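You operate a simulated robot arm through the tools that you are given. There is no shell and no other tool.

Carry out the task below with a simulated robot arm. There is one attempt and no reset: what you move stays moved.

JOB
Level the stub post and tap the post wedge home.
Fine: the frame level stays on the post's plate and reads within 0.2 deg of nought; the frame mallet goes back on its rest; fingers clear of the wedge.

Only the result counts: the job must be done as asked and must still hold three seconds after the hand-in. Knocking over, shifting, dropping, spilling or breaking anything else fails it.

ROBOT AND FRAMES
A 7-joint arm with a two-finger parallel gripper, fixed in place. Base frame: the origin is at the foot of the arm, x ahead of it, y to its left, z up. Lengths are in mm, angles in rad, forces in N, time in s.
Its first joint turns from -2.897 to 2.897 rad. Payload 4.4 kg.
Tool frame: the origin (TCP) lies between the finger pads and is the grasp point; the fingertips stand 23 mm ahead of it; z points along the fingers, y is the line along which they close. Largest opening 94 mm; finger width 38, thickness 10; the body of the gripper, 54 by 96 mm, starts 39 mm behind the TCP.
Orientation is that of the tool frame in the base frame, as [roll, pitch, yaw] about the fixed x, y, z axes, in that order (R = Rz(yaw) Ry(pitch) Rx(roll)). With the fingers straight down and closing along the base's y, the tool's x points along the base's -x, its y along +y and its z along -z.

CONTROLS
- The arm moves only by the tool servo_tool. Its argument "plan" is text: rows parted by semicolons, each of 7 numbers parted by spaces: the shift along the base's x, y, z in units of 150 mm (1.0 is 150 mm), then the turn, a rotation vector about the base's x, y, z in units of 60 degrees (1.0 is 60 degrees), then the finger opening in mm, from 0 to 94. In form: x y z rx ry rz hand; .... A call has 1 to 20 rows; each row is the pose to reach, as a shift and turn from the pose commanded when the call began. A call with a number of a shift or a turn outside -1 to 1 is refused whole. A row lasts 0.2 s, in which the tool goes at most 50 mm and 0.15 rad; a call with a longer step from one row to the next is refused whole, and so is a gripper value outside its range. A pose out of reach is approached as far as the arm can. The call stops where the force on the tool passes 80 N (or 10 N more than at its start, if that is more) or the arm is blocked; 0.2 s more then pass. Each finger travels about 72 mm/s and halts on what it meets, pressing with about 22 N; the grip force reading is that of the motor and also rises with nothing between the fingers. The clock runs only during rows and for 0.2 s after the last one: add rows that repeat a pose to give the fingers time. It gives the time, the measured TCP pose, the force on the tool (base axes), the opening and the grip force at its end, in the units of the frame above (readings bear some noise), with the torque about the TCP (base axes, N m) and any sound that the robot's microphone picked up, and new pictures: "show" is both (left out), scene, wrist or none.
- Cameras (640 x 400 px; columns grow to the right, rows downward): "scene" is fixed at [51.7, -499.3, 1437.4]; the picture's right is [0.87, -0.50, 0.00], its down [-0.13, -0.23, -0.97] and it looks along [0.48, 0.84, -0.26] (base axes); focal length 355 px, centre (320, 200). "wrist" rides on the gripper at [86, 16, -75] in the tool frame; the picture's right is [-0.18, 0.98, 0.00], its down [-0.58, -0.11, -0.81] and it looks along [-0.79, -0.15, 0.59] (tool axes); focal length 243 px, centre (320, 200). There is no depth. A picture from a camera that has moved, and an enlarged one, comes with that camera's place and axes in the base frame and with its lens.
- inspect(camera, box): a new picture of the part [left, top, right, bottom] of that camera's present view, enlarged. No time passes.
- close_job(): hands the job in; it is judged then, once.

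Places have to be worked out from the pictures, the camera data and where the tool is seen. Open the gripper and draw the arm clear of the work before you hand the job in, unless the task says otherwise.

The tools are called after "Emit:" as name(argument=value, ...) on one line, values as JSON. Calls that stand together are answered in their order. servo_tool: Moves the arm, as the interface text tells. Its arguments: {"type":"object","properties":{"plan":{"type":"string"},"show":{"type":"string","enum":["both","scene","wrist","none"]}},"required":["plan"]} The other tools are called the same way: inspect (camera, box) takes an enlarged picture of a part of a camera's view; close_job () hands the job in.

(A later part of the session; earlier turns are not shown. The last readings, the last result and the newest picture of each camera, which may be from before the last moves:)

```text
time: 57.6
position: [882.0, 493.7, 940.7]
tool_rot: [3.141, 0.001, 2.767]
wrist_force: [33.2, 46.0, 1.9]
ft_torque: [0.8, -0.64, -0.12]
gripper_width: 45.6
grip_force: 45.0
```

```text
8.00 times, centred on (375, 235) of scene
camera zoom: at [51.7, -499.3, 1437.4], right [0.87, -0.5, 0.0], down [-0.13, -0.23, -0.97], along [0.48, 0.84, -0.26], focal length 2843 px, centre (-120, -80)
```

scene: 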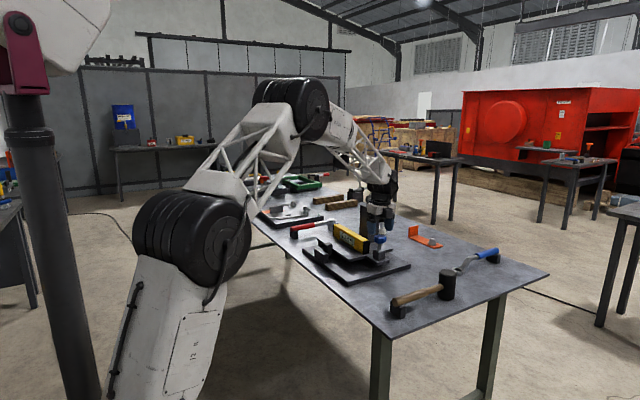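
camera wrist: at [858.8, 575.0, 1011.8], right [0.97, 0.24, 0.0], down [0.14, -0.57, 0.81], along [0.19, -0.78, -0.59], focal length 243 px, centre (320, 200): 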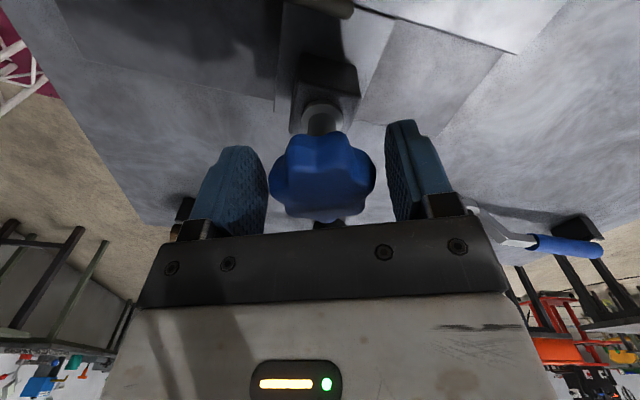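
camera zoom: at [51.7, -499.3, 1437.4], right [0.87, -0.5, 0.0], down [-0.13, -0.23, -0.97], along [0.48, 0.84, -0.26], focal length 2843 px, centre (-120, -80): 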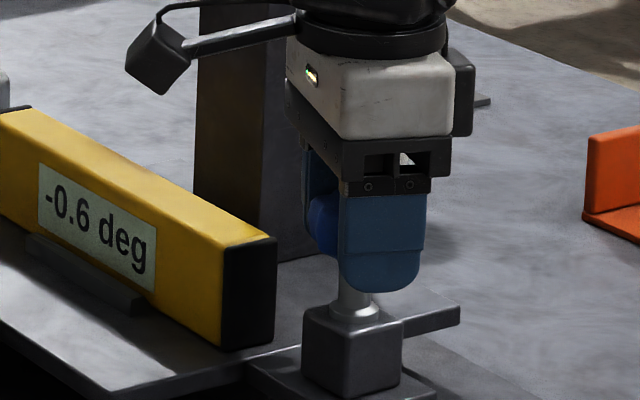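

-0.6° now. I'll release, recentre slightly, regrip and turn 20° more.

Emit:
servo_tool(plan="0 0 0 0 0 0 55; 0 0 0 0 0 0 60; -0.004 0.008 0 0 0 0 60; -0.004 0.008 0 0 0 0 45; -0.004 0.008 0 0 0 0 30; -0.004 0.008 0 0 0 0 30; -0.004 0.008 0 0 0 0 30", show="none")

Emit:
servo_tool(plan="0 0 0.0025 0 0 0.14 30; 0 0 0.004 0 0 0.25 30; 0 0 0.004 0 0 0.25 30", show="none")

Emit:
inspect(camera="scene", box=[350, 210, 400, 260])

```text
time: 59.2
position: [880.7, 494.4, 939.9]
tool_rot: [-3.141, 0.0, 2.765]
wrist_force: [14.1, 17.8, -8.4]
ft_torque: [0.94, -0.8, -0.06]
gripper_width: 45.8
grip_force: 44.9
```

```text
time: 60.0
position: [880.2, 493.5, 940.8]
tool_rot: [-3.139, -0.001, 3.027]
wrist_force: [26.4, 47.6, -14.1]
ft_torque: [0.43, -0.76, -0.19]
gripper_width: 45.8
grip_force: 44.9
```

```text
8.00 times, centred on (375, 235) of scene
camera zoom: at [51.7, -499.3, 1437.4], right [0.87, -0.5, 0.0], down [-0.13, -0.23, -0.97], along [0.48, 0.84, -0.26], focal length 2843 px, centre (-120, -80)
```

zoom: 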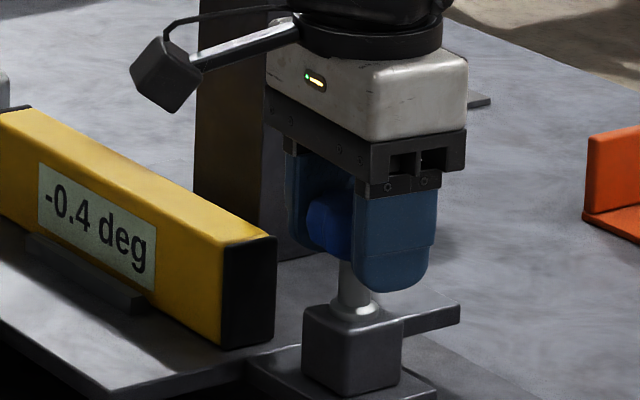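

-0.4°. I'll recentre again and turn 20° more.

Emit:
servo_tool(plan="0 0 0 0 0 0 55; 0 0 0 0 0 0 60; 0.002 0.008 -0.003 0 0 0 60; 0.002 0.008 -0.003 0 0 0 45; 0.002 0.008 -0.003 0 0 0 30; 0.002 0.008 -0.003 0 0 0 30; 0.002 0.008 -0.003 0 0 0 30", show="none")

Emit:
servo_tool(plan="0 0 0.002 0 0 0.14 30; 0 0 0.004 0 0 0.28 30; 0 0 0.004 0 0 0.333 30; 0 0 0.004 0 0 0.333 30", show="none")

Emit:
inspect(camera="scene", box=[350, 210, 400, 260])

```text
time: 61.6
position: [880.3, 494.3, 939.8]
tool_rot: [-3.14, -0.002, 3.026]
wrist_force: [-6.6, -12.7, 1.4]
ft_torque: [0.94, 0.11, 0.0]
gripper_width: 45.3
grip_force: 45.3
```

```text
time: 62.6
position: [879.7, 494.8, 941.0]
tool_rot: [-3.141, -0.001, -2.905]
wrist_force: [5.9, -7.7, -2.7]
ft_torque: [0.9, -0.08, 0.02]
gripper_width: 45.3
grip_force: 44.9
```

```text
8.00 times, centred on (375, 235) of scene
camera zoom: at [51.7, -499.3, 1437.4], right [0.87, -0.5, 0.0], down [-0.13, -0.23, -0.97], along [0.48, 0.84, -0.26], focal length 2843 px, centre (-120, -80)
```

zoom: 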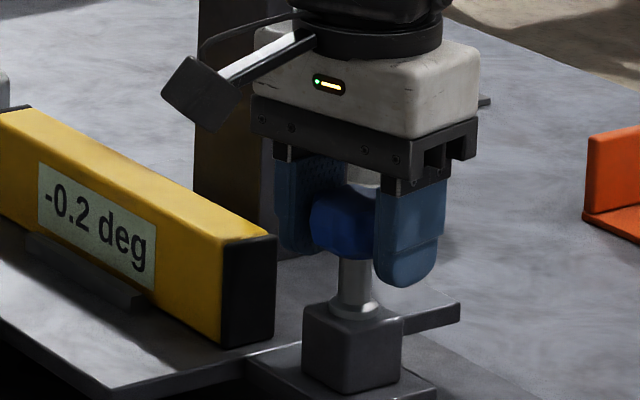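

-0.2° with almost no side force, so the tool is well centred. I'll turn another 20° counter-clockwise.

Emit:
servo_tool(plan="0 0 0.002 0 0 0.14 30; 0 0 0.004 0 0 0.28 30; 0 0 0.004 0 0 0.333 30; 0 0 0.004 0 0 0.333 30", show="none")

Emit:
inspect(camera="scene", box=[350, 210, 400, 260])

```text
time: 63.6
position: [879.5, 495.4, 942.5]
tool_rot: [-3.14, 0.0, -2.557]
wrist_force: [2.7, 6.0, -4.1]
ft_torque: [1.27, -0.53, -0.02]
gripper_width: 45.5
grip_force: 44.9
```

```text
8.00 times, centred on (375, 235) of scene
camera zoom: at [51.7, -499.3, 1437.4], right [0.87, -0.5, 0.0], down [-0.13, -0.23, -0.97], along [0.48, 0.84, -0.26], focal length 2843 px, centre (-120, -80)
```

zoom: 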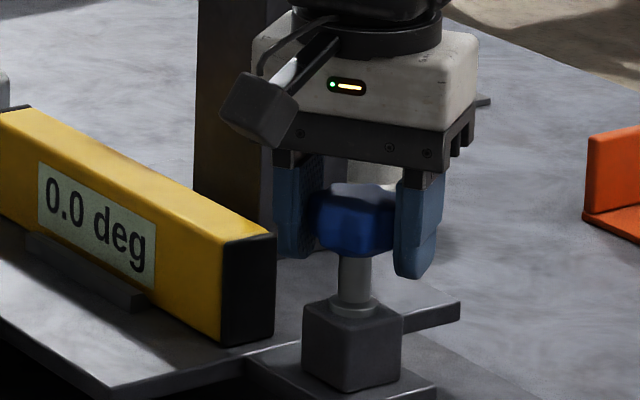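

The level reads 0.0°. I'll open gently, rise clear of the knob and verify.

Emit:
servo_tool(plan="0 0 0 0 0 0 50; 0 0 0 0 0 0 62; 0 0 0.02 0 0 0 62; 0 0 0.15 0 0 0 62; 0 0 0.4 0 0 0 62; 0 0 0.7 0 0 0 62; 0 0 0.9 0 0 0 62; 0 0 0.9 0 0 0 62", show="both")

Emit:
inspect(camera="scene", box=[300, 210, 400, 290])

```text
time: 65.5
position: [881.1, 497.8, 1078.0]
tool_rot: [-3.14, -0.001, -2.557]
wrist_force: [-0.2, 0.2, -0.3]
ft_torque: [-0.02, 0.0, -0.03]
gripper_width: 62.0
grip_force: 0.0
camera wrist: at [799.7, 461.6, 1152.5], right [-0.39, 0.92, 0.0], down [0.54, 0.23, 0.81], along [0.74, 0.31, -0.59], focal length 243 px, centre (320, 200)
```

scene: 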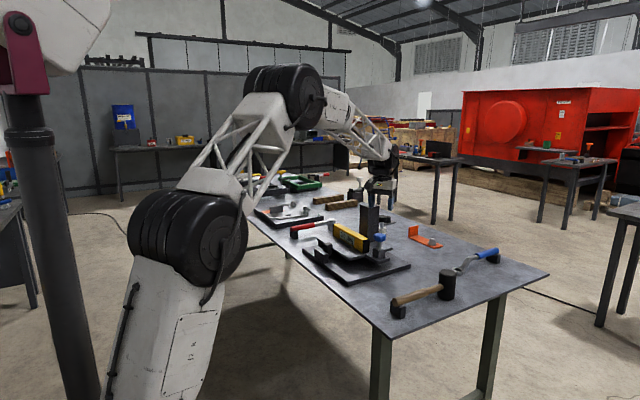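
wrist: 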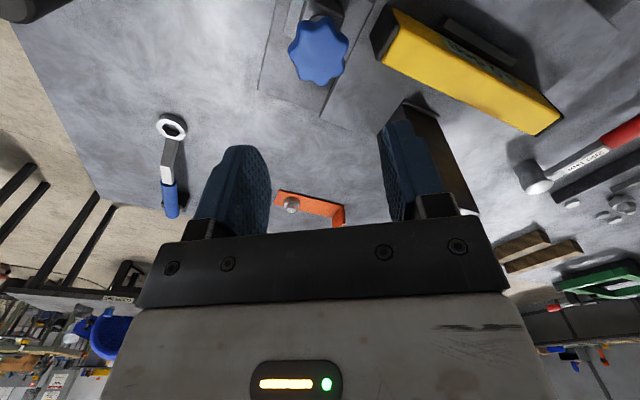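

```text
5.00 times, centred on (350, 250) of scene
camera zoom: at [51.7, -499.3, 1437.4], right [0.87, -0.5, 0.0], down [-0.13, -0.23, -0.97], along [0.48, 0.84, -0.26], focal length 1777 px, centre (170, -50)
```

zoom: 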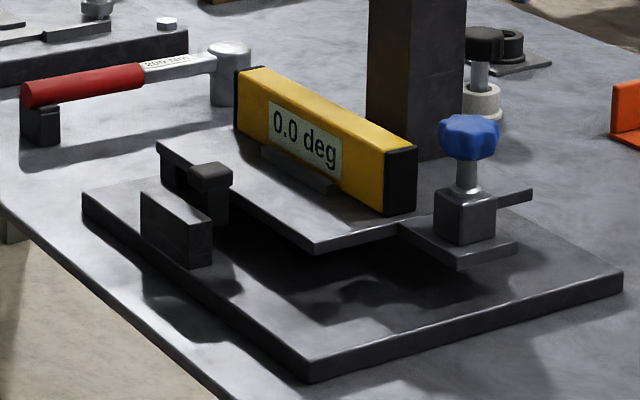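

The stub post is level at 0.0°. Next I'll look closely at the wedge, turning the tool back to its home yaw on the way.

Emit:
servo_tool(plan="-0.25 0 0 0 0 -0.13 62; -0.5 0 0 0 0 -0.26 62; -0.75 0.1 0 0 0 -0.39 62; -1 0.2 0 0 0 -0.52 62; -1 0.4 0 0 0 -0.559 62; -1 0.6 -0.1 0 0 -0.559 62; -1 0.6 -0.1 0 0 -0.559 62", show="none")

Emit:
servo_tool(plan="-0.25 0.15 -0.1 0 0 0 62; -0.5 0.3 -0.2 0 0 0 62; -0.6 0.4 -0.4 0 0 0 62; -0.6 0.4 -0.4 0 0 0 62", show="both")

Emit:
inspect(camera="wrist", box=[220, 60, 460, 220])

```text
time: 67.0
position: [730.9, 584.1, 1060.8]
tool_rot: [-3.14, 0.001, 3.136]
wrist_force: [0.4, 0.0, 0.6]
ft_torque: [0.01, -0.02, -0.01]
gripper_width: 61.9
grip_force: 0.0
```

```text
time: 68.0
position: [638.5, 645.3, 998.1]
tool_rot: [-3.14, 0.0, 3.14]
wrist_force: [0.0, -0.1, 0.0]
ft_torque: [0.01, 0.03, -0.02]
gripper_width: 62.2
grip_force: 0.1
camera wrist: at [552.3, 661.6, 1073.3], right [0.19, 0.98, 0.0], down [0.58, -0.11, 0.81], along [0.79, -0.15, -0.59], focal length 243 px, centre (320, 200)
```

scene: 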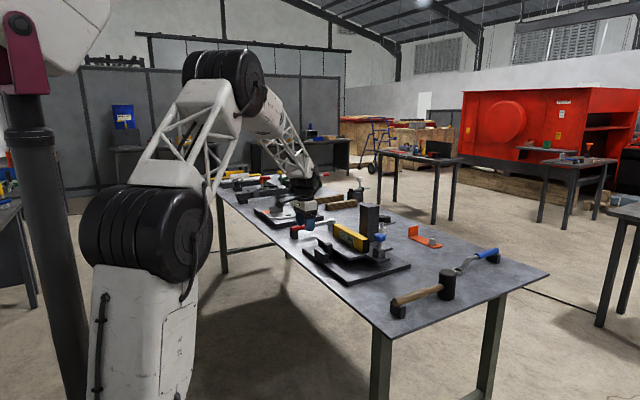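
wrist: 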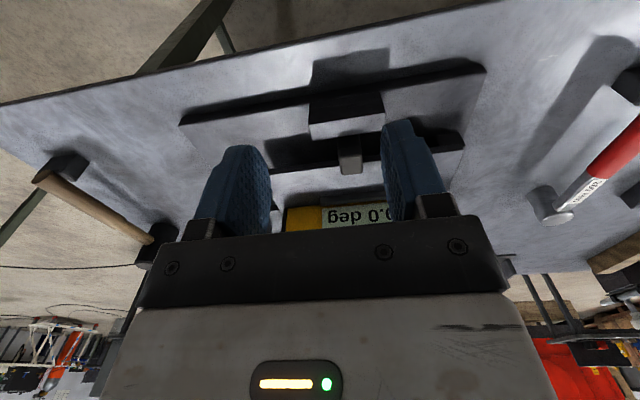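

```text
2.50 times, centred on (340, 140) of wrist
camera zoom: at [552.3, 661.6, 1073.3], right [0.19, 0.98, 0.0], down [0.58, -0.11, 0.81], along [0.79, -0.15, -0.59], focal length 606 px, centre (270, 350)
```

zoom: 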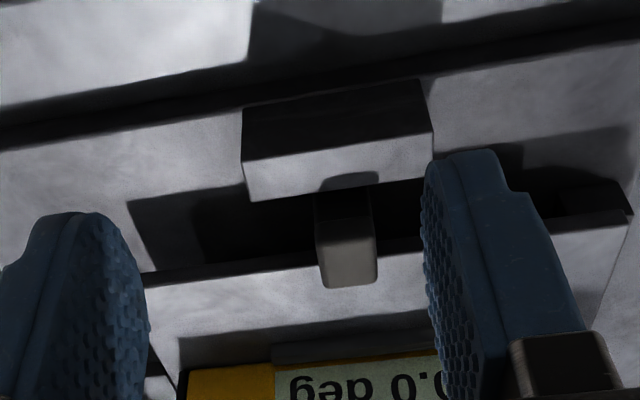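

I'll move the camera more directly over the wedge for a steep view.

Emit:
servo_tool(plan="0.3 0 0 0 0 0 62; 0.55 0 0 0 0 0 62; 0.55 0 0 0 0 0 62", show="wrist")

Emit:
inspect(camera="wrist", box=[220, 20, 460, 170])

```text
time: 68.8
position: [723.5, 644.4, 998.1]
tool_rot: [-3.14, 0.0, 3.14]
wrist_force: [0.4, -0.1, 0.8]
ft_torque: [-0.01, 0.01, -0.06]
gripper_width: 62.0
grip_force: 0.0
camera wrist: at [636.1, 660.3, 1072.1], right [0.19, 0.98, 0.0], down [0.58, -0.11, 0.81], along [0.79, -0.15, -0.59], focal length 243 px, centre (320, 200)
```

wrist: 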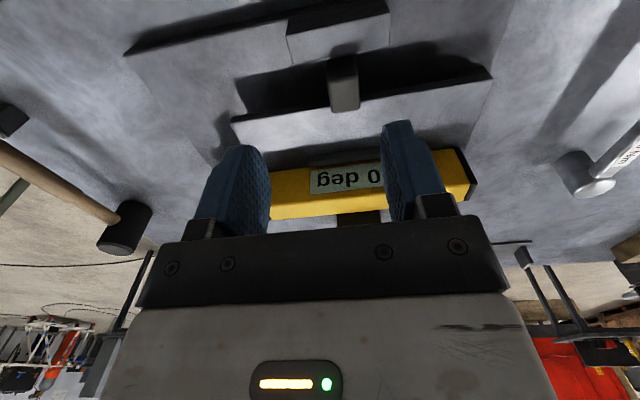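

```text
2.67 times, centred on (340, 95) of wrist
camera zoom: at [636.1, 660.3, 1072.1], right [0.19, 0.98, 0.0], down [0.58, -0.11, 0.81], along [0.79, -0.15, -0.59], focal length 647 px, centre (267, 480)
```

zoom: 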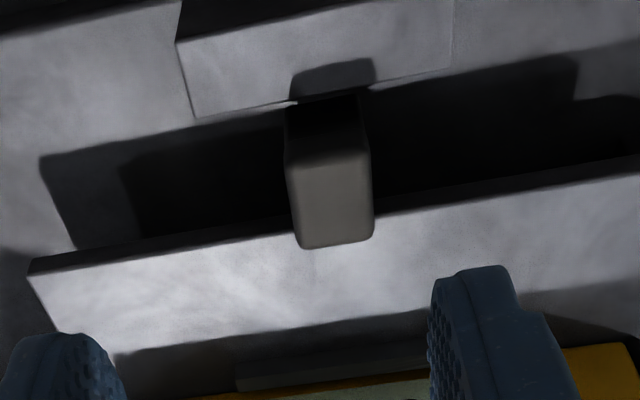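

The wedge top is at about (751, 661, 878), roughly 20 mm above the block and plate tops. It sits between the block and the plate edge, so it is driven downward. Next I'll go and look at the mallet up close.

Emit:
servo_tool(plan="0 -0.33 0 0 0 0 80; 0 -0.66 0 0 0 0 94; 0 -1 0 0 0 0 94; 0 -1 0 0 0 0 94", show="none")

Emit:
servo_tool(plan="0 -0.33 0 0 0 0 94; 0 -0.66 0 0 0 0 94; 0 -1 0 0 0 0 94; 0 -1 0 0 0 0 94", show="none")

Emit:
servo_tool(plan="0.1 -0.3 0 0 0 0 94; 0.2 -0.5 0 0 0 0 94; 0.2 -0.5 0 0 0 0 94", show="both")

Emit:
inspect(camera="wrist", box=[150, 0, 450, 190])

```text
refused: row 3 steps farther than a row can; nothing moved
```

```text
refused: row 3 steps farther than a row can; nothing moved
```

```text
time: 69.7
position: [749.4, 568.4, 1001.2]
tool_rot: [-3.141, 0.001, 3.137]
wrist_force: [-1.2, -0.6, -0.1]
ft_torque: [0.02, 0.01, -0.01]
gripper_width: 93.8
grip_force: 0.0
camera wrist: at [663.3, 584.7, 1076.4], right [0.19, 0.98, 0.0], down [0.58, -0.11, 0.81], along [0.79, -0.15, -0.59], focal length 243 px, centre (320, 200)
```

scene: 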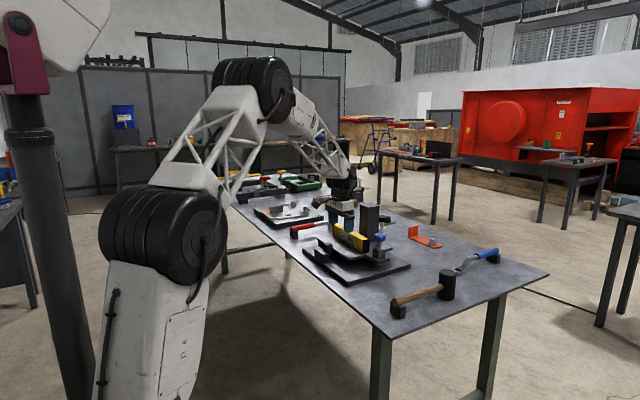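
wrist: 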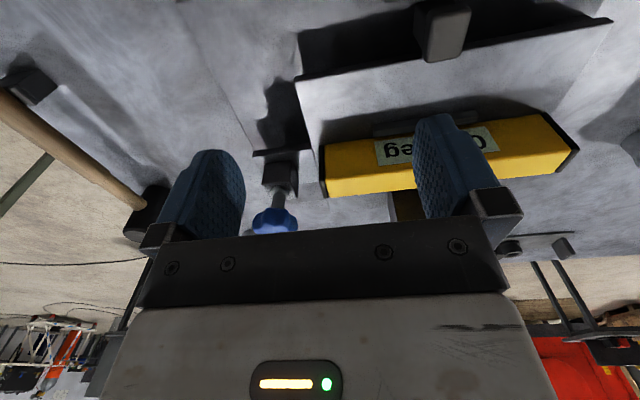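

```text
2.11 times, centred on (300, 95) of wrist
camera zoom: at [663.3, 584.7, 1076.4], right [0.19, 0.98, 0.0], down [0.58, -0.11, 0.81], along [0.79, -0.15, -0.59], focal length 511 px, centre (362, 421)
```

zoom: 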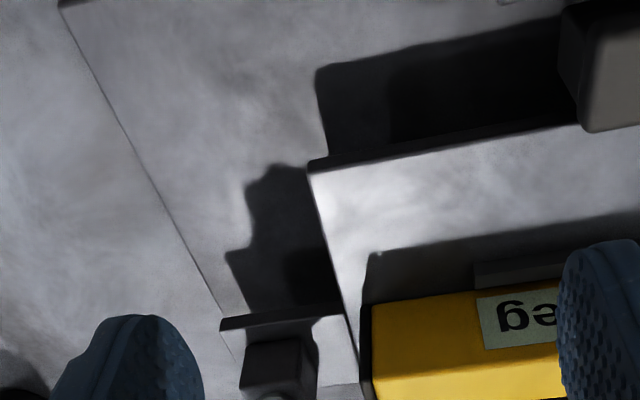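

Two calls were refused for row steps over 50 mm, but the last one went through and is safe. I'll continue toward the mallet with smaller steps.

Emit:
servo_tool(plan="0 -0.3 0 0 0 0 94; 0 -0.6 0 0 0 0 94; 0 -0.93 0 0 0 0 94; 0 -0.93 0 0 0 0 94", show="none")

Emit:
servo_tool(plan="0 -0.3 0 0 0 0 94; 0 -0.6 0 0 0 0 94; 0 -0.9 0 0 0 0 94; 0 -0.93 0 0 0 0 94; 0 -0.93 0 0 0 0 94", show="both")

Emit:
inspect(camera="wrist", box=[150, 0, 450, 190])

```text
time: 70.7
position: [749.3, 429.5, 1000.5]
tool_rot: [-3.139, 0.001, 3.137]
wrist_force: [0.1, -0.4, 0.0]
ft_torque: [-0.03, 0.0, 0.01]
gripper_width: 93.9
grip_force: 0.1
```

```text
time: 71.8
position: [752.8, 293.2, 998.3]
tool_rot: [-3.141, -0.001, 3.141]
wrist_force: [-0.5, 0.2, -0.9]
ft_torque: [-0.04, 0.02, 0.0]
gripper_width: 93.7
grip_force: 0.0
camera wrist: at [665.6, 308.4, 1073.4], right [0.19, 0.98, 0.0], down [0.58, -0.11, 0.81], along [0.79, -0.15, -0.59], focal length 243 px, centre (320, 200)
```

scene: 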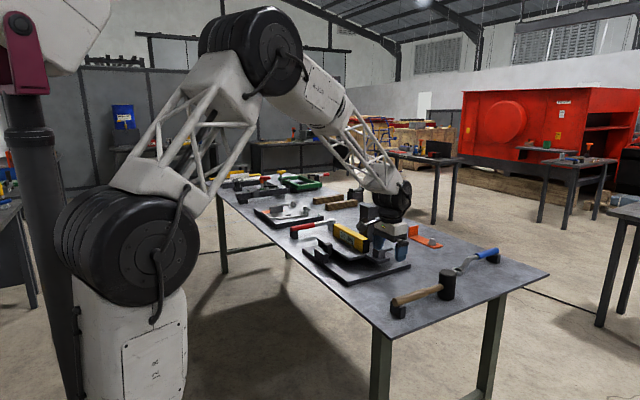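
wrist: 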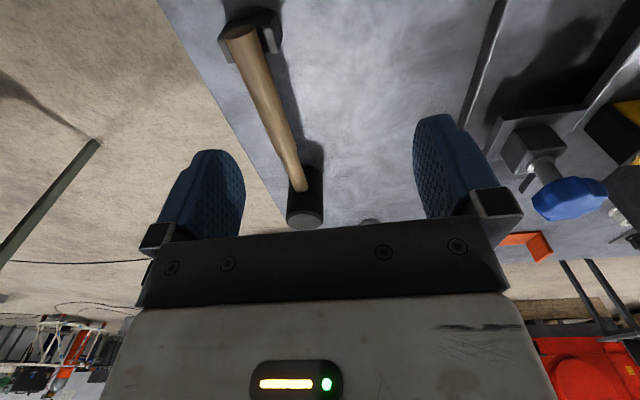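

```text
2.11 times, centred on (300, 95) of wrist
camera zoom: at [665.6, 308.4, 1073.4], right [0.19, 0.98, 0.0], down [0.58, -0.11, 0.81], along [0.79, -0.15, -0.59], focal length 511 px, centre (362, 421)
```

zoom: 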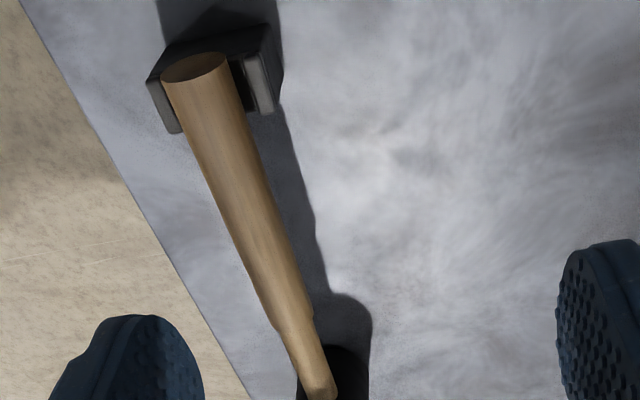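

The mallet handle lies along +x at y≈226, from x 734 to 933, with the head standing near (960, 228). I plan to hold the head itself, so a downward tap passes straight through the palm. I'll move closer to measure the head.

Emit:
servo_tool(plan="0.3 -0.15 0 0 0 0 94; 0.6 -0.3 0.05 0 0 0 94; 0.8 -0.35 0.1 0 0 0 94; 0.8 -0.35 0.1 0 0 0 94", show="wrist")

Emit:
inspect(camera="wrist", box=[220, 0, 420, 150])

Emit:
inspect(camera="scene", box=[380, 250, 480, 330])

```text
refused: row 1 steps farther than a row can; nothing moved
```

```text
2.67 times, centred on (320, 75) of wrist
camera zoom: at [665.6, 308.4, 1073.4], right [0.19, 0.98, 0.0], down [0.58, -0.11, 0.81], along [0.79, -0.15, -0.59], focal length 647 px, centre (320, 533)
```

zoom: 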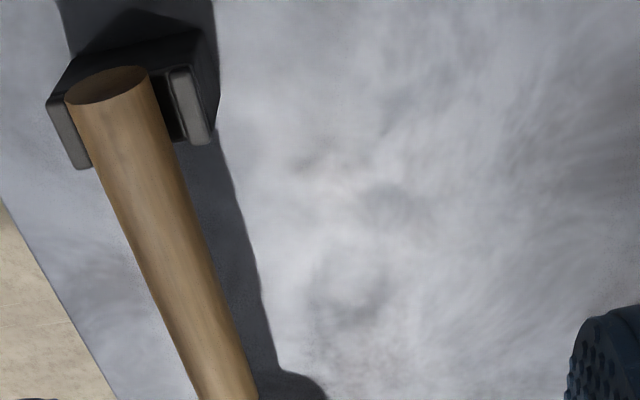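

```text
5.00 times, centred on (430, 290) of scene
camera zoom: at [51.7, -499.3, 1437.4], right [0.87, -0.5, 0.0], down [-0.13, -0.23, -0.97], along [0.48, 0.84, -0.26], focal length 1777 px, centre (-230, -250)
```

zoom: 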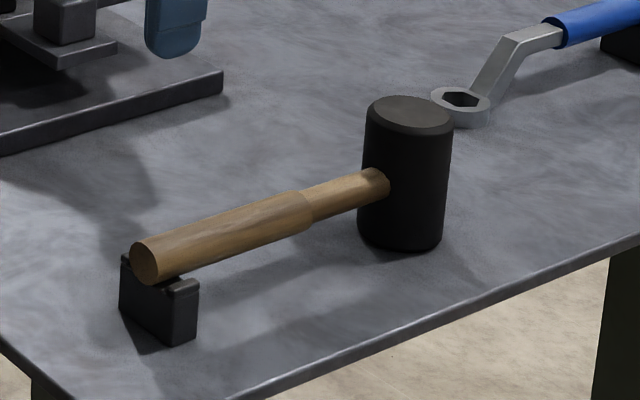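

The row step was a hair too long; I'll retry with shorter steps.

Emit:
servo_tool(plan="0.2 -0.1 0 0 0 0 94; 0.4 -0.2 0.05 0 0 0 94; 0.6 -0.3 0.1 0 0 0 94; 0.8 -0.35 0.1 0 0 0 94; 0.8 -0.35 0.1 0 0 0 94", show="wrist")

Emit:
inspect(camera="wrist", box=[220, 20, 420, 170])

```text
time: 73.0
position: [874.4, 237.9, 1017.1]
tool_rot: [-3.139, -0.002, -3.14]
wrist_force: [0.3, -0.1, 0.4]
ft_torque: [0.03, 0.03, 0.03]
gripper_width: 93.9
grip_force: 0.0
camera wrist: at [788.3, 252.6, 1092.1], right [0.19, 0.98, 0.0], down [0.58, -0.11, 0.81], along [0.79, -0.15, -0.59], focal length 243 px, centre (320, 200)
```

wrist: 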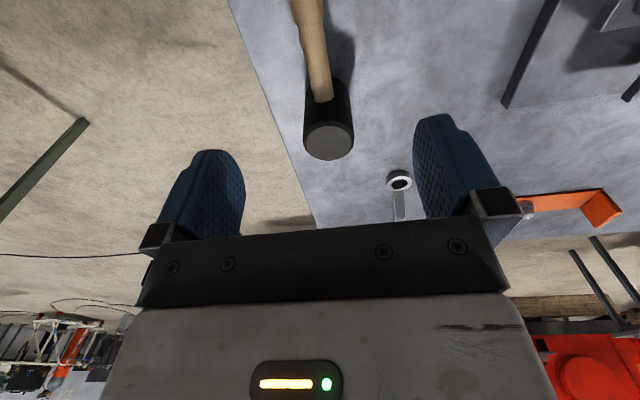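

```text
2.67 times, centred on (320, 95) of wrist
camera zoom: at [788.3, 252.6, 1092.1], right [0.19, 0.98, 0.0], down [0.58, -0.11, 0.81], along [0.79, -0.15, -0.59], focal length 647 px, centre (320, 480)
```

zoom: 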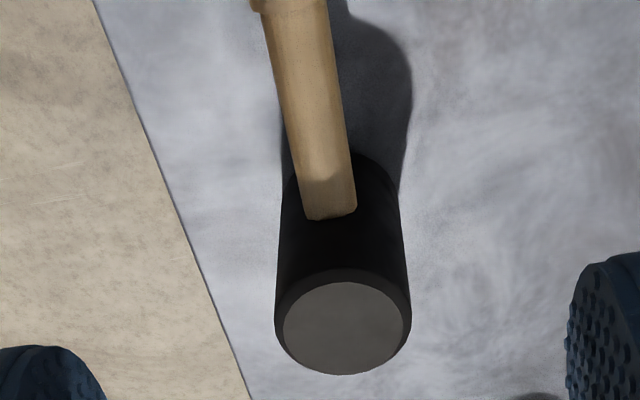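

The head is about 56 mm in diameter, with its top at z≈884 and centre near (961, 230); the handle runs along +x. I'll move above the head.

Emit:
servo_tool(plan="0.3 -0.03 0 0 0 0 94; 0.6 -0.05 0 0 0 0 94; 0.6 -0.05 0 0 0 0 94", show="wrist")

Emit:
inspect(camera="wrist", box=[220, 0, 420, 130])

```text
time: 73.8
position: [963.4, 229.9, 1018.2]
tool_rot: [-3.139, -0.001, 3.139]
wrist_force: [0.0, -0.4, 0.5]
ft_torque: [-0.01, -0.04, 0.0]
gripper_width: 93.8
grip_force: 0.0
camera wrist: at [878.5, 246.2, 1091.4], right [0.19, 0.98, 0.0], down [0.58, -0.11, 0.81], along [0.79, -0.15, -0.59], focal length 243 px, centre (320, 200)
```

wrist: 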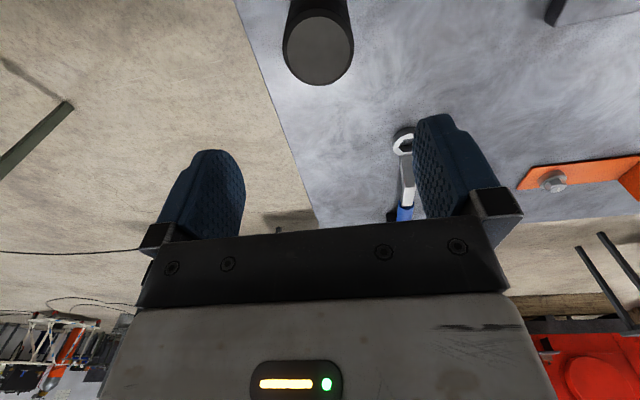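

```text
3.08 times, centred on (320, 65) of wrist
camera zoom: at [878.5, 246.2, 1091.4], right [0.19, 0.98, 0.0], down [0.58, -0.11, 0.81], along [0.79, -0.15, -0.59], focal length 746 px, centre (320, 615)
```

zoom: 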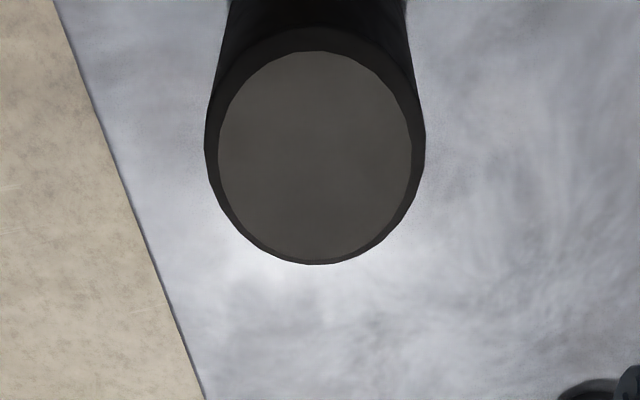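

The head top is 127 mm below the tool and 4.5 mm nearer the robot than the tool centre. I'll centre and descend around it, leaving the palm about 3 mm above the head top.

Emit:
servo_tool(plan="-0.03 0.003 -0.25 0 0 0 90; -0.03 0.003 -0.5 0 0 0 90; -0.03 0.003 -0.75 0 0 0 90; -0.03 0.003 -0.9 0 0 0 90; -0.03 0.003 -0.9 0 0 0 90", show="both")

Emit:
inspect(camera="scene", box=[380, 230, 500, 330])

```text
time: 75.0
position: [959.9, 229.7, 880.2]
tool_rot: [-3.141, -0.001, 3.14]
wrist_force: [-0.4, -0.4, 0.6]
ft_torque: [0.01, 0.01, -0.01]
gripper_width: 90.1
grip_force: 0.2
camera wrist: at [873.5, 244.6, 954.2], right [0.19, 0.98, 0.0], down [0.58, -0.11, 0.81], along [0.79, -0.15, -0.59], focal length 243 px, centre (320, 200)
```

scene: 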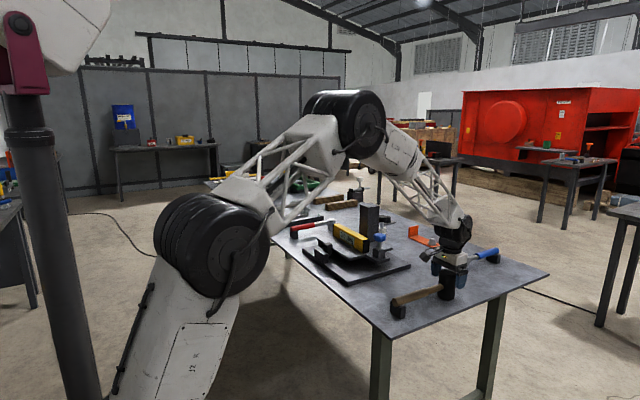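
wrist: 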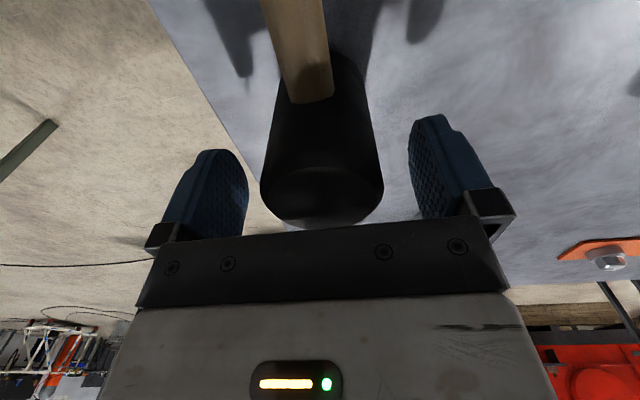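

```text
4.00 times, centred on (440, 280) of scene
camera zoom: at [51.7, -499.3, 1437.4], right [0.87, -0.5, 0.0], down [-0.13, -0.23, -0.97], along [0.48, 0.84, -0.26], focal length 1421 px, centre (-160, -120)
```

zoom: 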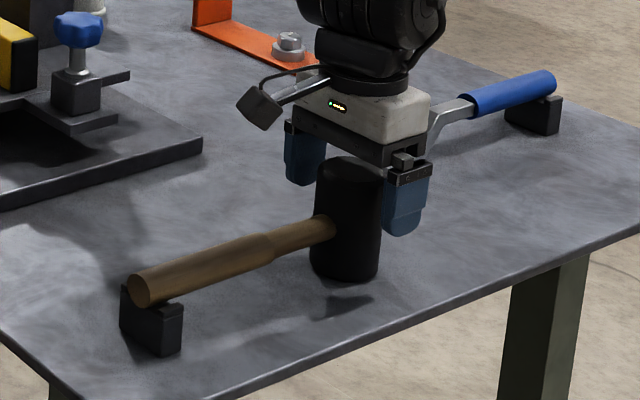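

The head is centred between the fingers. I'll descend the last 28 mm slowly.

Emit:
servo_tool(plan="0 0 -0.08 0 0 0 90; 0 0 -0.14 0 0 0 90; 0 0 -0.175 0 0 0 90; 0 0 -0.175 0 0 0 90", show="wrist")

Emit:
inspect(camera="scene", box=[410, 240, 470, 300])

```text
time: 76.0
position: [960.0, 231.3, 854.3]
tool_rot: [-3.139, -0.001, 3.14]
wrist_force: [0.9, 0.8, 0.3]
ft_torque: [0.0, 0.02, -0.03]
gripper_width: 89.9
grip_force: 0.1
camera wrist: at [873.2, 246.2, 928.3], right [0.19, 0.98, 0.0], down [0.58, -0.11, 0.81], along [0.79, -0.15, -0.59], focal length 243 px, centre (320, 200)
```

wrist: 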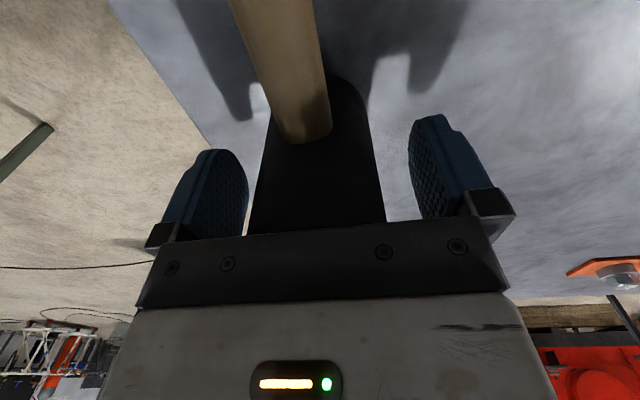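

```text
6.67 times, centred on (440, 270) of scene
camera zoom: at [51.7, -499.3, 1437.4], right [0.87, -0.5, 0.0], down [-0.13, -0.23, -0.97], along [0.48, 0.84, -0.26], focal length 2369 px, centre (-480, -267)
```

zoom: 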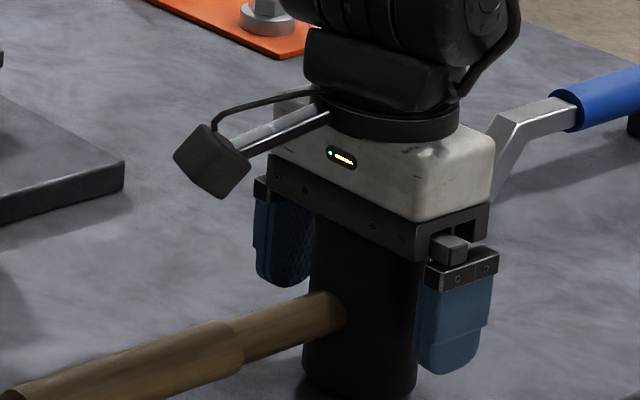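

The palm is just above the head. I'll close on the head.

Emit:
servo_tool(plan="0 0 0 0 0 0 65; 0 0 0 0 0 0 45; 0 0 0 0 0 0 35; 0 0 0 0 0 0 35; 0 0 0 0 0 0 35", show="none")

Emit:
inspect(camera="scene", box=[380, 240, 480, 330])

```text
time: 77.2
position: [959.3, 231.1, 854.7]
tool_rot: [-3.139, 0.0, 3.141]
wrist_force: [1.0, -3.6, 1.3]
ft_torque: [-0.1, 0.08, 0.11]
gripper_width: 53.1
grip_force: 22.1
```

```text
4.44 times, centred on (430, 285) of scene
camera zoom: at [51.7, -499.3, 1437.4], right [0.87, -0.5, 0.0], down [-0.13, -0.23, -0.97], along [0.48, 0.84, -0.26], focal length 1579 px, centre (-169, -178)
```

zoom: 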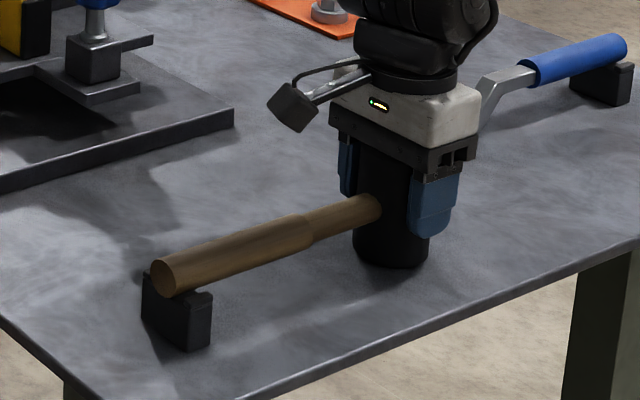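

The head is held at 53 mm. I'll lift it slowly and check.

Emit:
servo_tool(plan="0 0 0.03 0 0 0 35; 0 0 0.1 0 0 0 35; 0 0 0.2 0 0 0 35; 0 0 0.3 0 0 0 35; 0 0 0.3 0 0 0 35", show="scene")

Emit:
inspect(camera="scene", box=[380, 210, 480, 330])

```text
time: 78.5
position: [957.8, 230.5, 901.5]
tool_rot: [-3.141, 0.0, 3.14]
wrist_force: [0.5, 1.1, -4.4]
ft_torque: [-0.01, -0.04, 0.0]
gripper_width: 53.2
grip_force: 21.7
```

scene: 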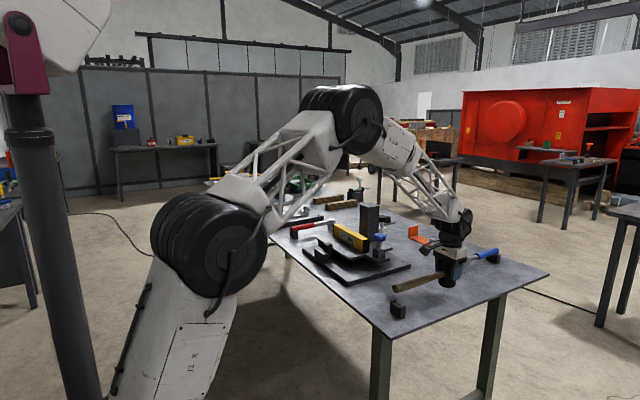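

```text
3.33 times, centred on (430, 270) of scene
camera zoom: at [51.7, -499.3, 1437.4], right [0.87, -0.5, 0.0], down [-0.13, -0.23, -0.97], along [0.48, 0.84, -0.26], focal length 1184 px, centre (-47, -33)
```

zoom: 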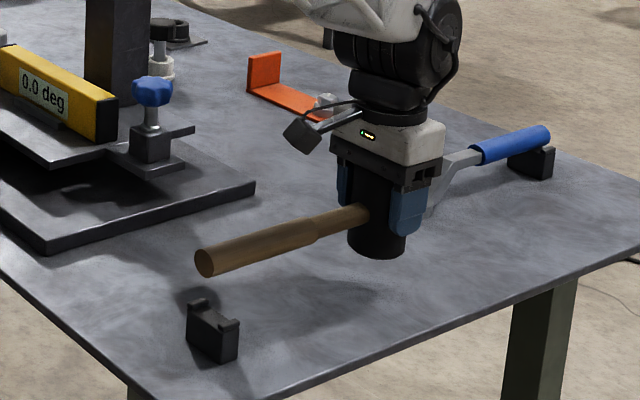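

The mallet is held firmly, about 0.45 kg with the handle horizontal. I'll raise it and carry it over toward the wedge, high above everything.

Emit:
servo_tool(plan="0 0 0.2 0 0 0 35; 0 0 0.4 0 0 0 35; -0.15 0 0.6 0 0 0 35; -0.3 0 0.8 0 0 0 35; -0.45 0 0.93 0 0 0 35; -0.6 0 0.93 0 0 0 35; -0.6 0 0.93 0 0 0 35", show="none")

Emit:
servo_tool(plan="-0.15 0.15 0 0 0 0 35; -0.3 0.3 0 0 0 0 35; -0.45 0.45 0 0 0 0 35; -0.6 0.6 0 0 0 0 35; -0.79 0.75 0 0 0 0 35; -0.79 0.95 0 0 0 0 35; -0.79 0.95 0 0 0 0 35", show="scene")

```text
time: 80.0
position: [869.8, 231.8, 1036.8]
tool_rot: [-3.14, -0.001, 3.141]
wrist_force: [0.9, 0.3, -4.3]
ft_torque: [0.0, -0.08, -0.01]
gripper_width: 53.3
grip_force: 22.1
```

```text
time: 81.7
position: [752.7, 375.4, 1037.4]
tool_rot: [-3.139, 0.0, 3.14]
wrist_force: [0.4, -0.8, -3.8]
ft_torque: [0.0, -0.04, 0.0]
gripper_width: 53.1
grip_force: 22.3
```

scene: 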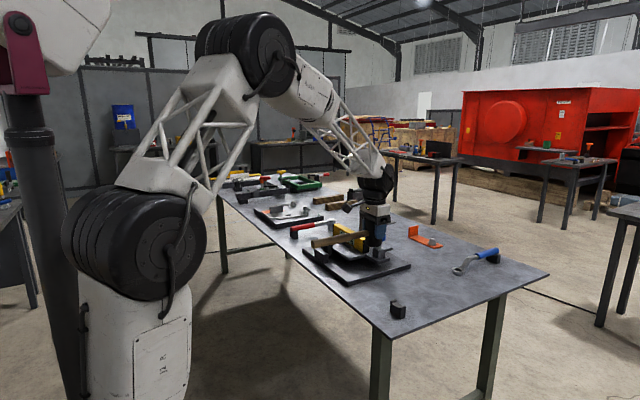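

Emit:
servo_tool(plan="0 0.3 0 0 0 0 35; 0 0.6 0 0 0 0 35; 0 0.95 0 0 0 0 35; 0 0.95 0 0 0 0 35", show="none")

Emit:
servo_tool(plan="0 0.3 0 0 0 0 35; 0 0.6 0 0 0 0 35; 0 0.8 0 0 0 0 35; 0 0.967 0 0 0 0 35; 0 0.967 0 0 0 0 35", show="both")

Emit:
inspect(camera="scene", box=[270, 170, 400, 290])

```text
refused: row 3 steps farther than a row can; nothing moved
```

```text
time: 82.8
position: [752.1, 520.0, 1041.1]
tool_rot: [-3.139, 0.001, 3.14]
wrist_force: [-0.2, 1.1, -5.1]
ft_torque: [0.02, -0.07, -0.04]
gripper_width: 53.2
grip_force: 22.0
camera wrist: at [665.7, 535.7, 1114.6], right [0.19, 0.98, 0.0], down [0.58, -0.11, 0.81], along [0.79, -0.15, -0.59], focal length 243 px, centre (320, 200)
```

scene: 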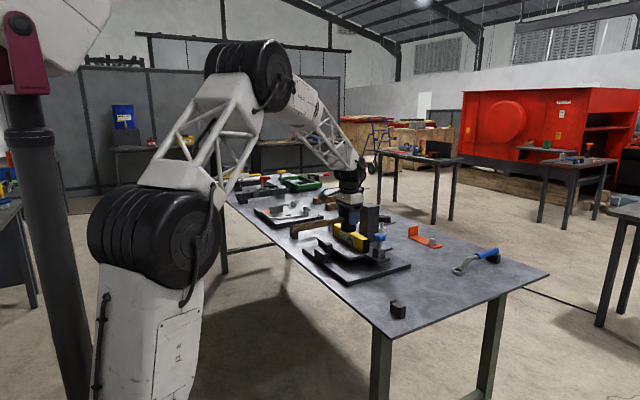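
wrist: 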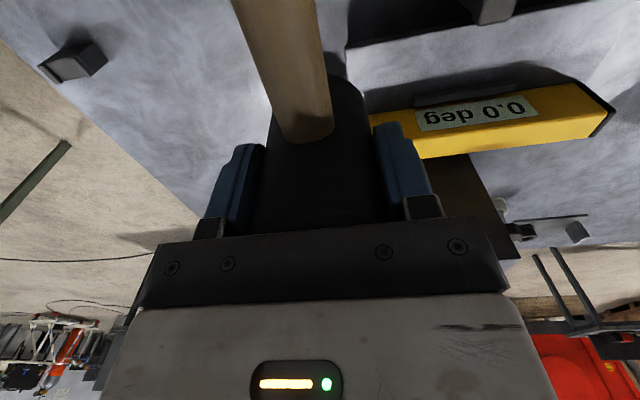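

```text
3.33 times, centred on (335, 230) of scene
camera zoom: at [51.7, -499.3, 1437.4], right [0.87, -0.5, 0.0], down [-0.13, -0.23, -0.97], along [0.48, 0.84, -0.26], focal length 1184 px, centre (270, 100)
```

zoom: 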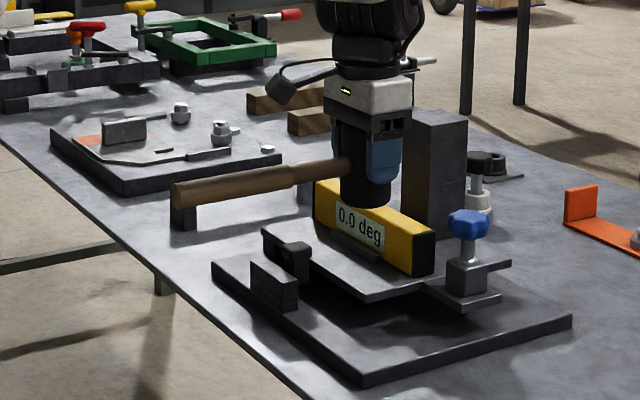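

Two-thirds of the way there. I'll move the remaining 142 mm in +y so the head is above the wedge.

Emit:
servo_tool(plan="0 0.3 0 0 0 0 35; 0 0.6 0 0 0 0 35; 0 0.8 0 0 0 0 35; 0 0.95 0 0 0 0 35; 0 0.95 0 0 0 0 35", show="none")

Emit:
servo_tool(plan="0 0 -0.2 0 0 0 35; 0 0 -0.4 0 0 0 35; 0 0 -0.5 0 0 0 35; 0 0 -0.5 0 0 0 35", show="both")

Emit:
inspect(camera="scene", box=[290, 190, 390, 280])

```text
time: 84.0
position: [748.6, 660.7, 1038.6]
tool_rot: [-3.14, -0.001, 3.139]
wrist_force: [1.1, -0.1, -5.1]
ft_torque: [-0.02, -0.05, 0.0]
gripper_width: 53.3
grip_force: 21.8
```

```text
time: 85.0
position: [748.2, 662.6, 964.9]
tool_rot: [-3.14, 0.0, 3.139]
wrist_force: [-0.3, -0.7, -5.1]
ft_torque: [0.01, -0.07, -0.02]
gripper_width: 53.1
grip_force: 21.7
camera wrist: at [662.6, 677.4, 1038.6], right [0.19, 0.98, 0.0], down [0.58, -0.11, 0.81], along [0.79, -0.15, -0.59], focal length 243 px, centre (320, 200)
```

scene: 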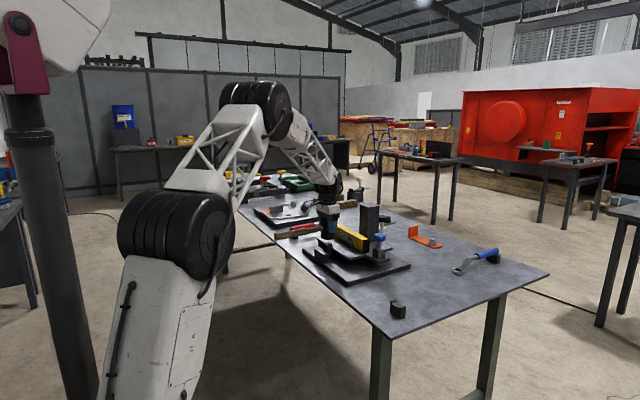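
wrist: 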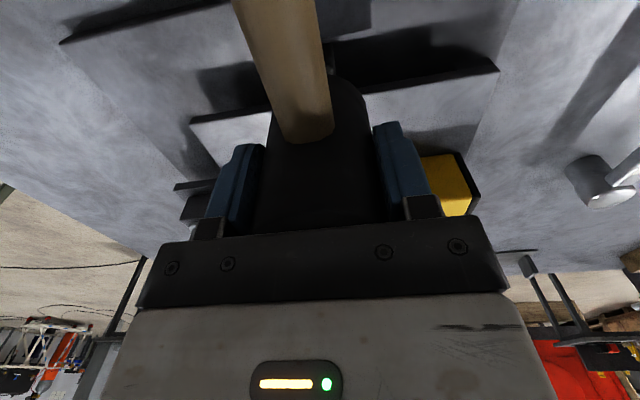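

```text
4.44 times, centred on (340, 235) of scene
camera zoom: at [51.7, -499.3, 1437.4], right [0.87, -0.5, 0.0], down [-0.13, -0.23, -0.97], along [0.48, 0.84, -0.26], focal length 1579 px, centre (231, 44)
```

zoom: 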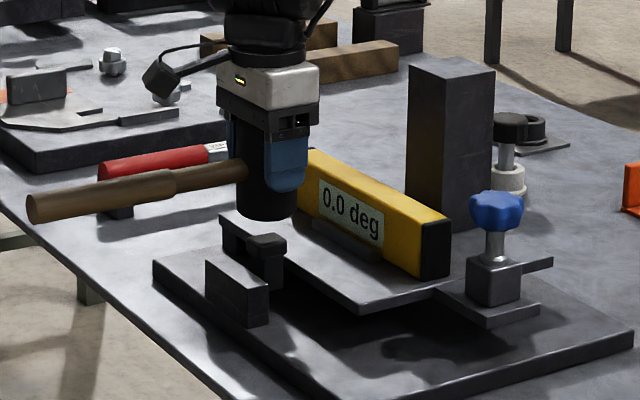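

The head is above the wedge. I'll lower gently to find contact, watching the force.

Emit:
servo_tool(plan="0 0 -0.03 0 0 0 35; 0 0 -0.06 0 0 0 35; 0 0 -0.09 0 0 0 35; 0 0 -0.09 0 0 0 35", show="none")

Emit:
inspect(camera="scene", box=[300, 200, 390, 270])

```text
time: 86.0
position: [749.7, 662.4, 949.5]
tool_rot: [-3.14, 0.001, 3.14]
wrist_force: [-0.7, 0.0, -4.6]
ft_torque: [-0.01, -0.06, 0.02]
gripper_width: 53.2
grip_force: 22.0
```

```text
5.71 times, centred on (345, 235) of scene
camera zoom: at [51.7, -499.3, 1437.4], right [0.87, -0.5, 0.0], down [-0.13, -0.23, -0.97], along [0.48, 0.84, -0.26], focal length 2030 px, centre (177, 0)
```

zoom: 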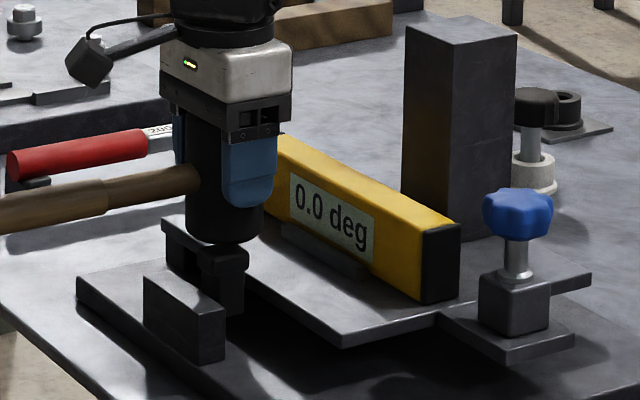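

The head is just above the wedge top. Continuing in 3 mm steps to contact.

Emit:
servo_tool(plan="0 0 -0.01 0 0 0 35; 0 0 -0.02 0 0 0 35; 0 0 -0.02 0 0 0 35", show="none")

Emit:
servo_tool(plan="0 0 -0.01 0 0 0 35; 0 0 -0.02 0 0 0 35; 0 0 -0.02 0 0 0 35", show="none")

Emit:
servo_tool(plan="0 0 -0.01 0 0 0 35; 0 0 -0.02 0 0 0 35; 0 0 -0.02 0 0 0 35", show="none")

Emit:
inspect(camera="scene", box=[300, 200, 390, 270])

```text
time: 86.8
position: [750.9, 662.7, 947.0]
tool_rot: [-3.14, 0.0, 3.141]
wrist_force: [0.0, -0.1, -4.6]
ft_torque: [0.0, -0.02, -0.01]
gripper_width: 53.2
grip_force: 21.6
```

```text
time: 87.7
position: [750.1, 661.0, 945.0]
tool_rot: [-3.139, 0.001, 3.14]
wrist_force: [0.3, 0.0, -4.6]
ft_torque: [0.0, -0.05, -0.02]
gripper_width: 53.3
grip_force: 21.5
```

```text
time: 88.5
position: [750.9, 661.3, 940.4]
tool_rot: [-3.139, 0.0, 3.14]
wrist_force: [-1.3, 0.0, -4.5]
ft_torque: [0.0, -0.04, -0.01]
gripper_width: 53.1
grip_force: 22.0
```

```text
5.71 times, centred on (345, 235) of scene
camera zoom: at [51.7, -499.3, 1437.4], right [0.87, -0.5, 0.0], down [-0.13, -0.23, -0.97], along [0.48, 0.84, -0.26], focal length 2030 px, centre (177, 0)
```

zoom: 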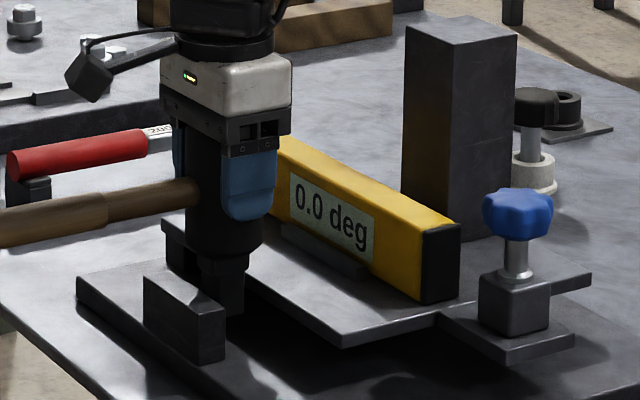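

No contact yet at z≈940. Continuing down.

Emit:
servo_tool(plan="0 0 -0.01 0 0 0 35; 0 0 -0.02 0 0 0 35; 0 0 -0.02 0 0 0 35", show="none")

Emit:
servo_tool(plan="0 0 -0.01 0 0 0 35; 0 0 -0.02 0 0 0 35; 0 0 -0.02 0 0 0 35", show="none")

```text
time: 89.2
position: [750.9, 662.2, 940.5]
tool_rot: [-3.139, 0.0, 3.14]
wrist_force: [-4.7, -0.2, 2.2]
ft_torque: [0.08, 0.12, 0.05]
gripper_width: 53.4
grip_force: 22.1
```

```text
time: 90.0
position: [749.4, 661.1, 938.2]
tool_rot: [-3.142, 0.003, 3.139]
wrist_force: [-8.0, -8.1, 31.9]
ft_torque: [-0.41, 0.38, 0.03]
gripper_width: 53.2
grip_force: 21.7
```

Contact with the wedge is at z≈938. I'll lift 20 mm and give a first mild tap, listening for the sound and watching the level.

Emit:
servo_tool(plan="0 0 0.07 0 0 0 35; 0 0 0.16 0 0 0 35; 0 0 0.16 0 0 0 35; 0 0 0.02 0 0 0 35; 0 0 0.1 0 0 0 35; 0 0 0.1 0 0 0 35", show="scene")

Emit:
inspect(camera="scene", box=[300, 200, 390, 270])

```text
time: 91.5
position: [751.5, 661.9, 952.3]
tool_rot: [-3.141, -0.002, 3.141]
wrist_force: [-1.1, -1.2, -4.5]
ft_torque: [-0.04, -0.08, -0.01]
gripper_width: 53.2
grip_force: 22.8
```

scene: 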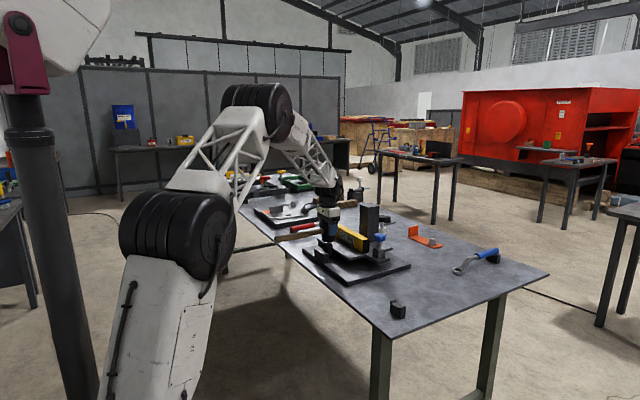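

```text
5.71 times, centred on (345, 235) of scene
camera zoom: at [51.7, -499.3, 1437.4], right [0.87, -0.5, 0.0], down [-0.13, -0.23, -0.97], along [0.48, 0.84, -0.26], focal length 2030 px, centre (177, 0)
```

zoom: 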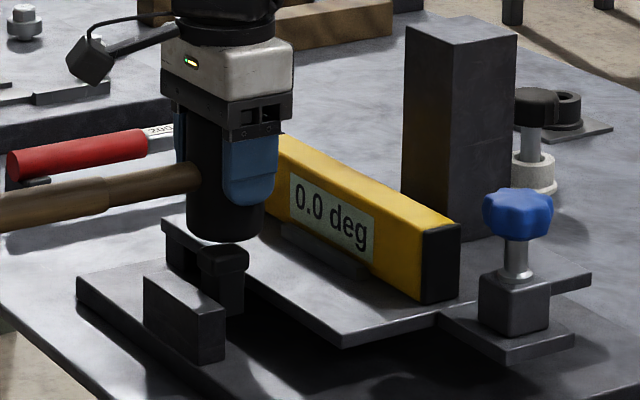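

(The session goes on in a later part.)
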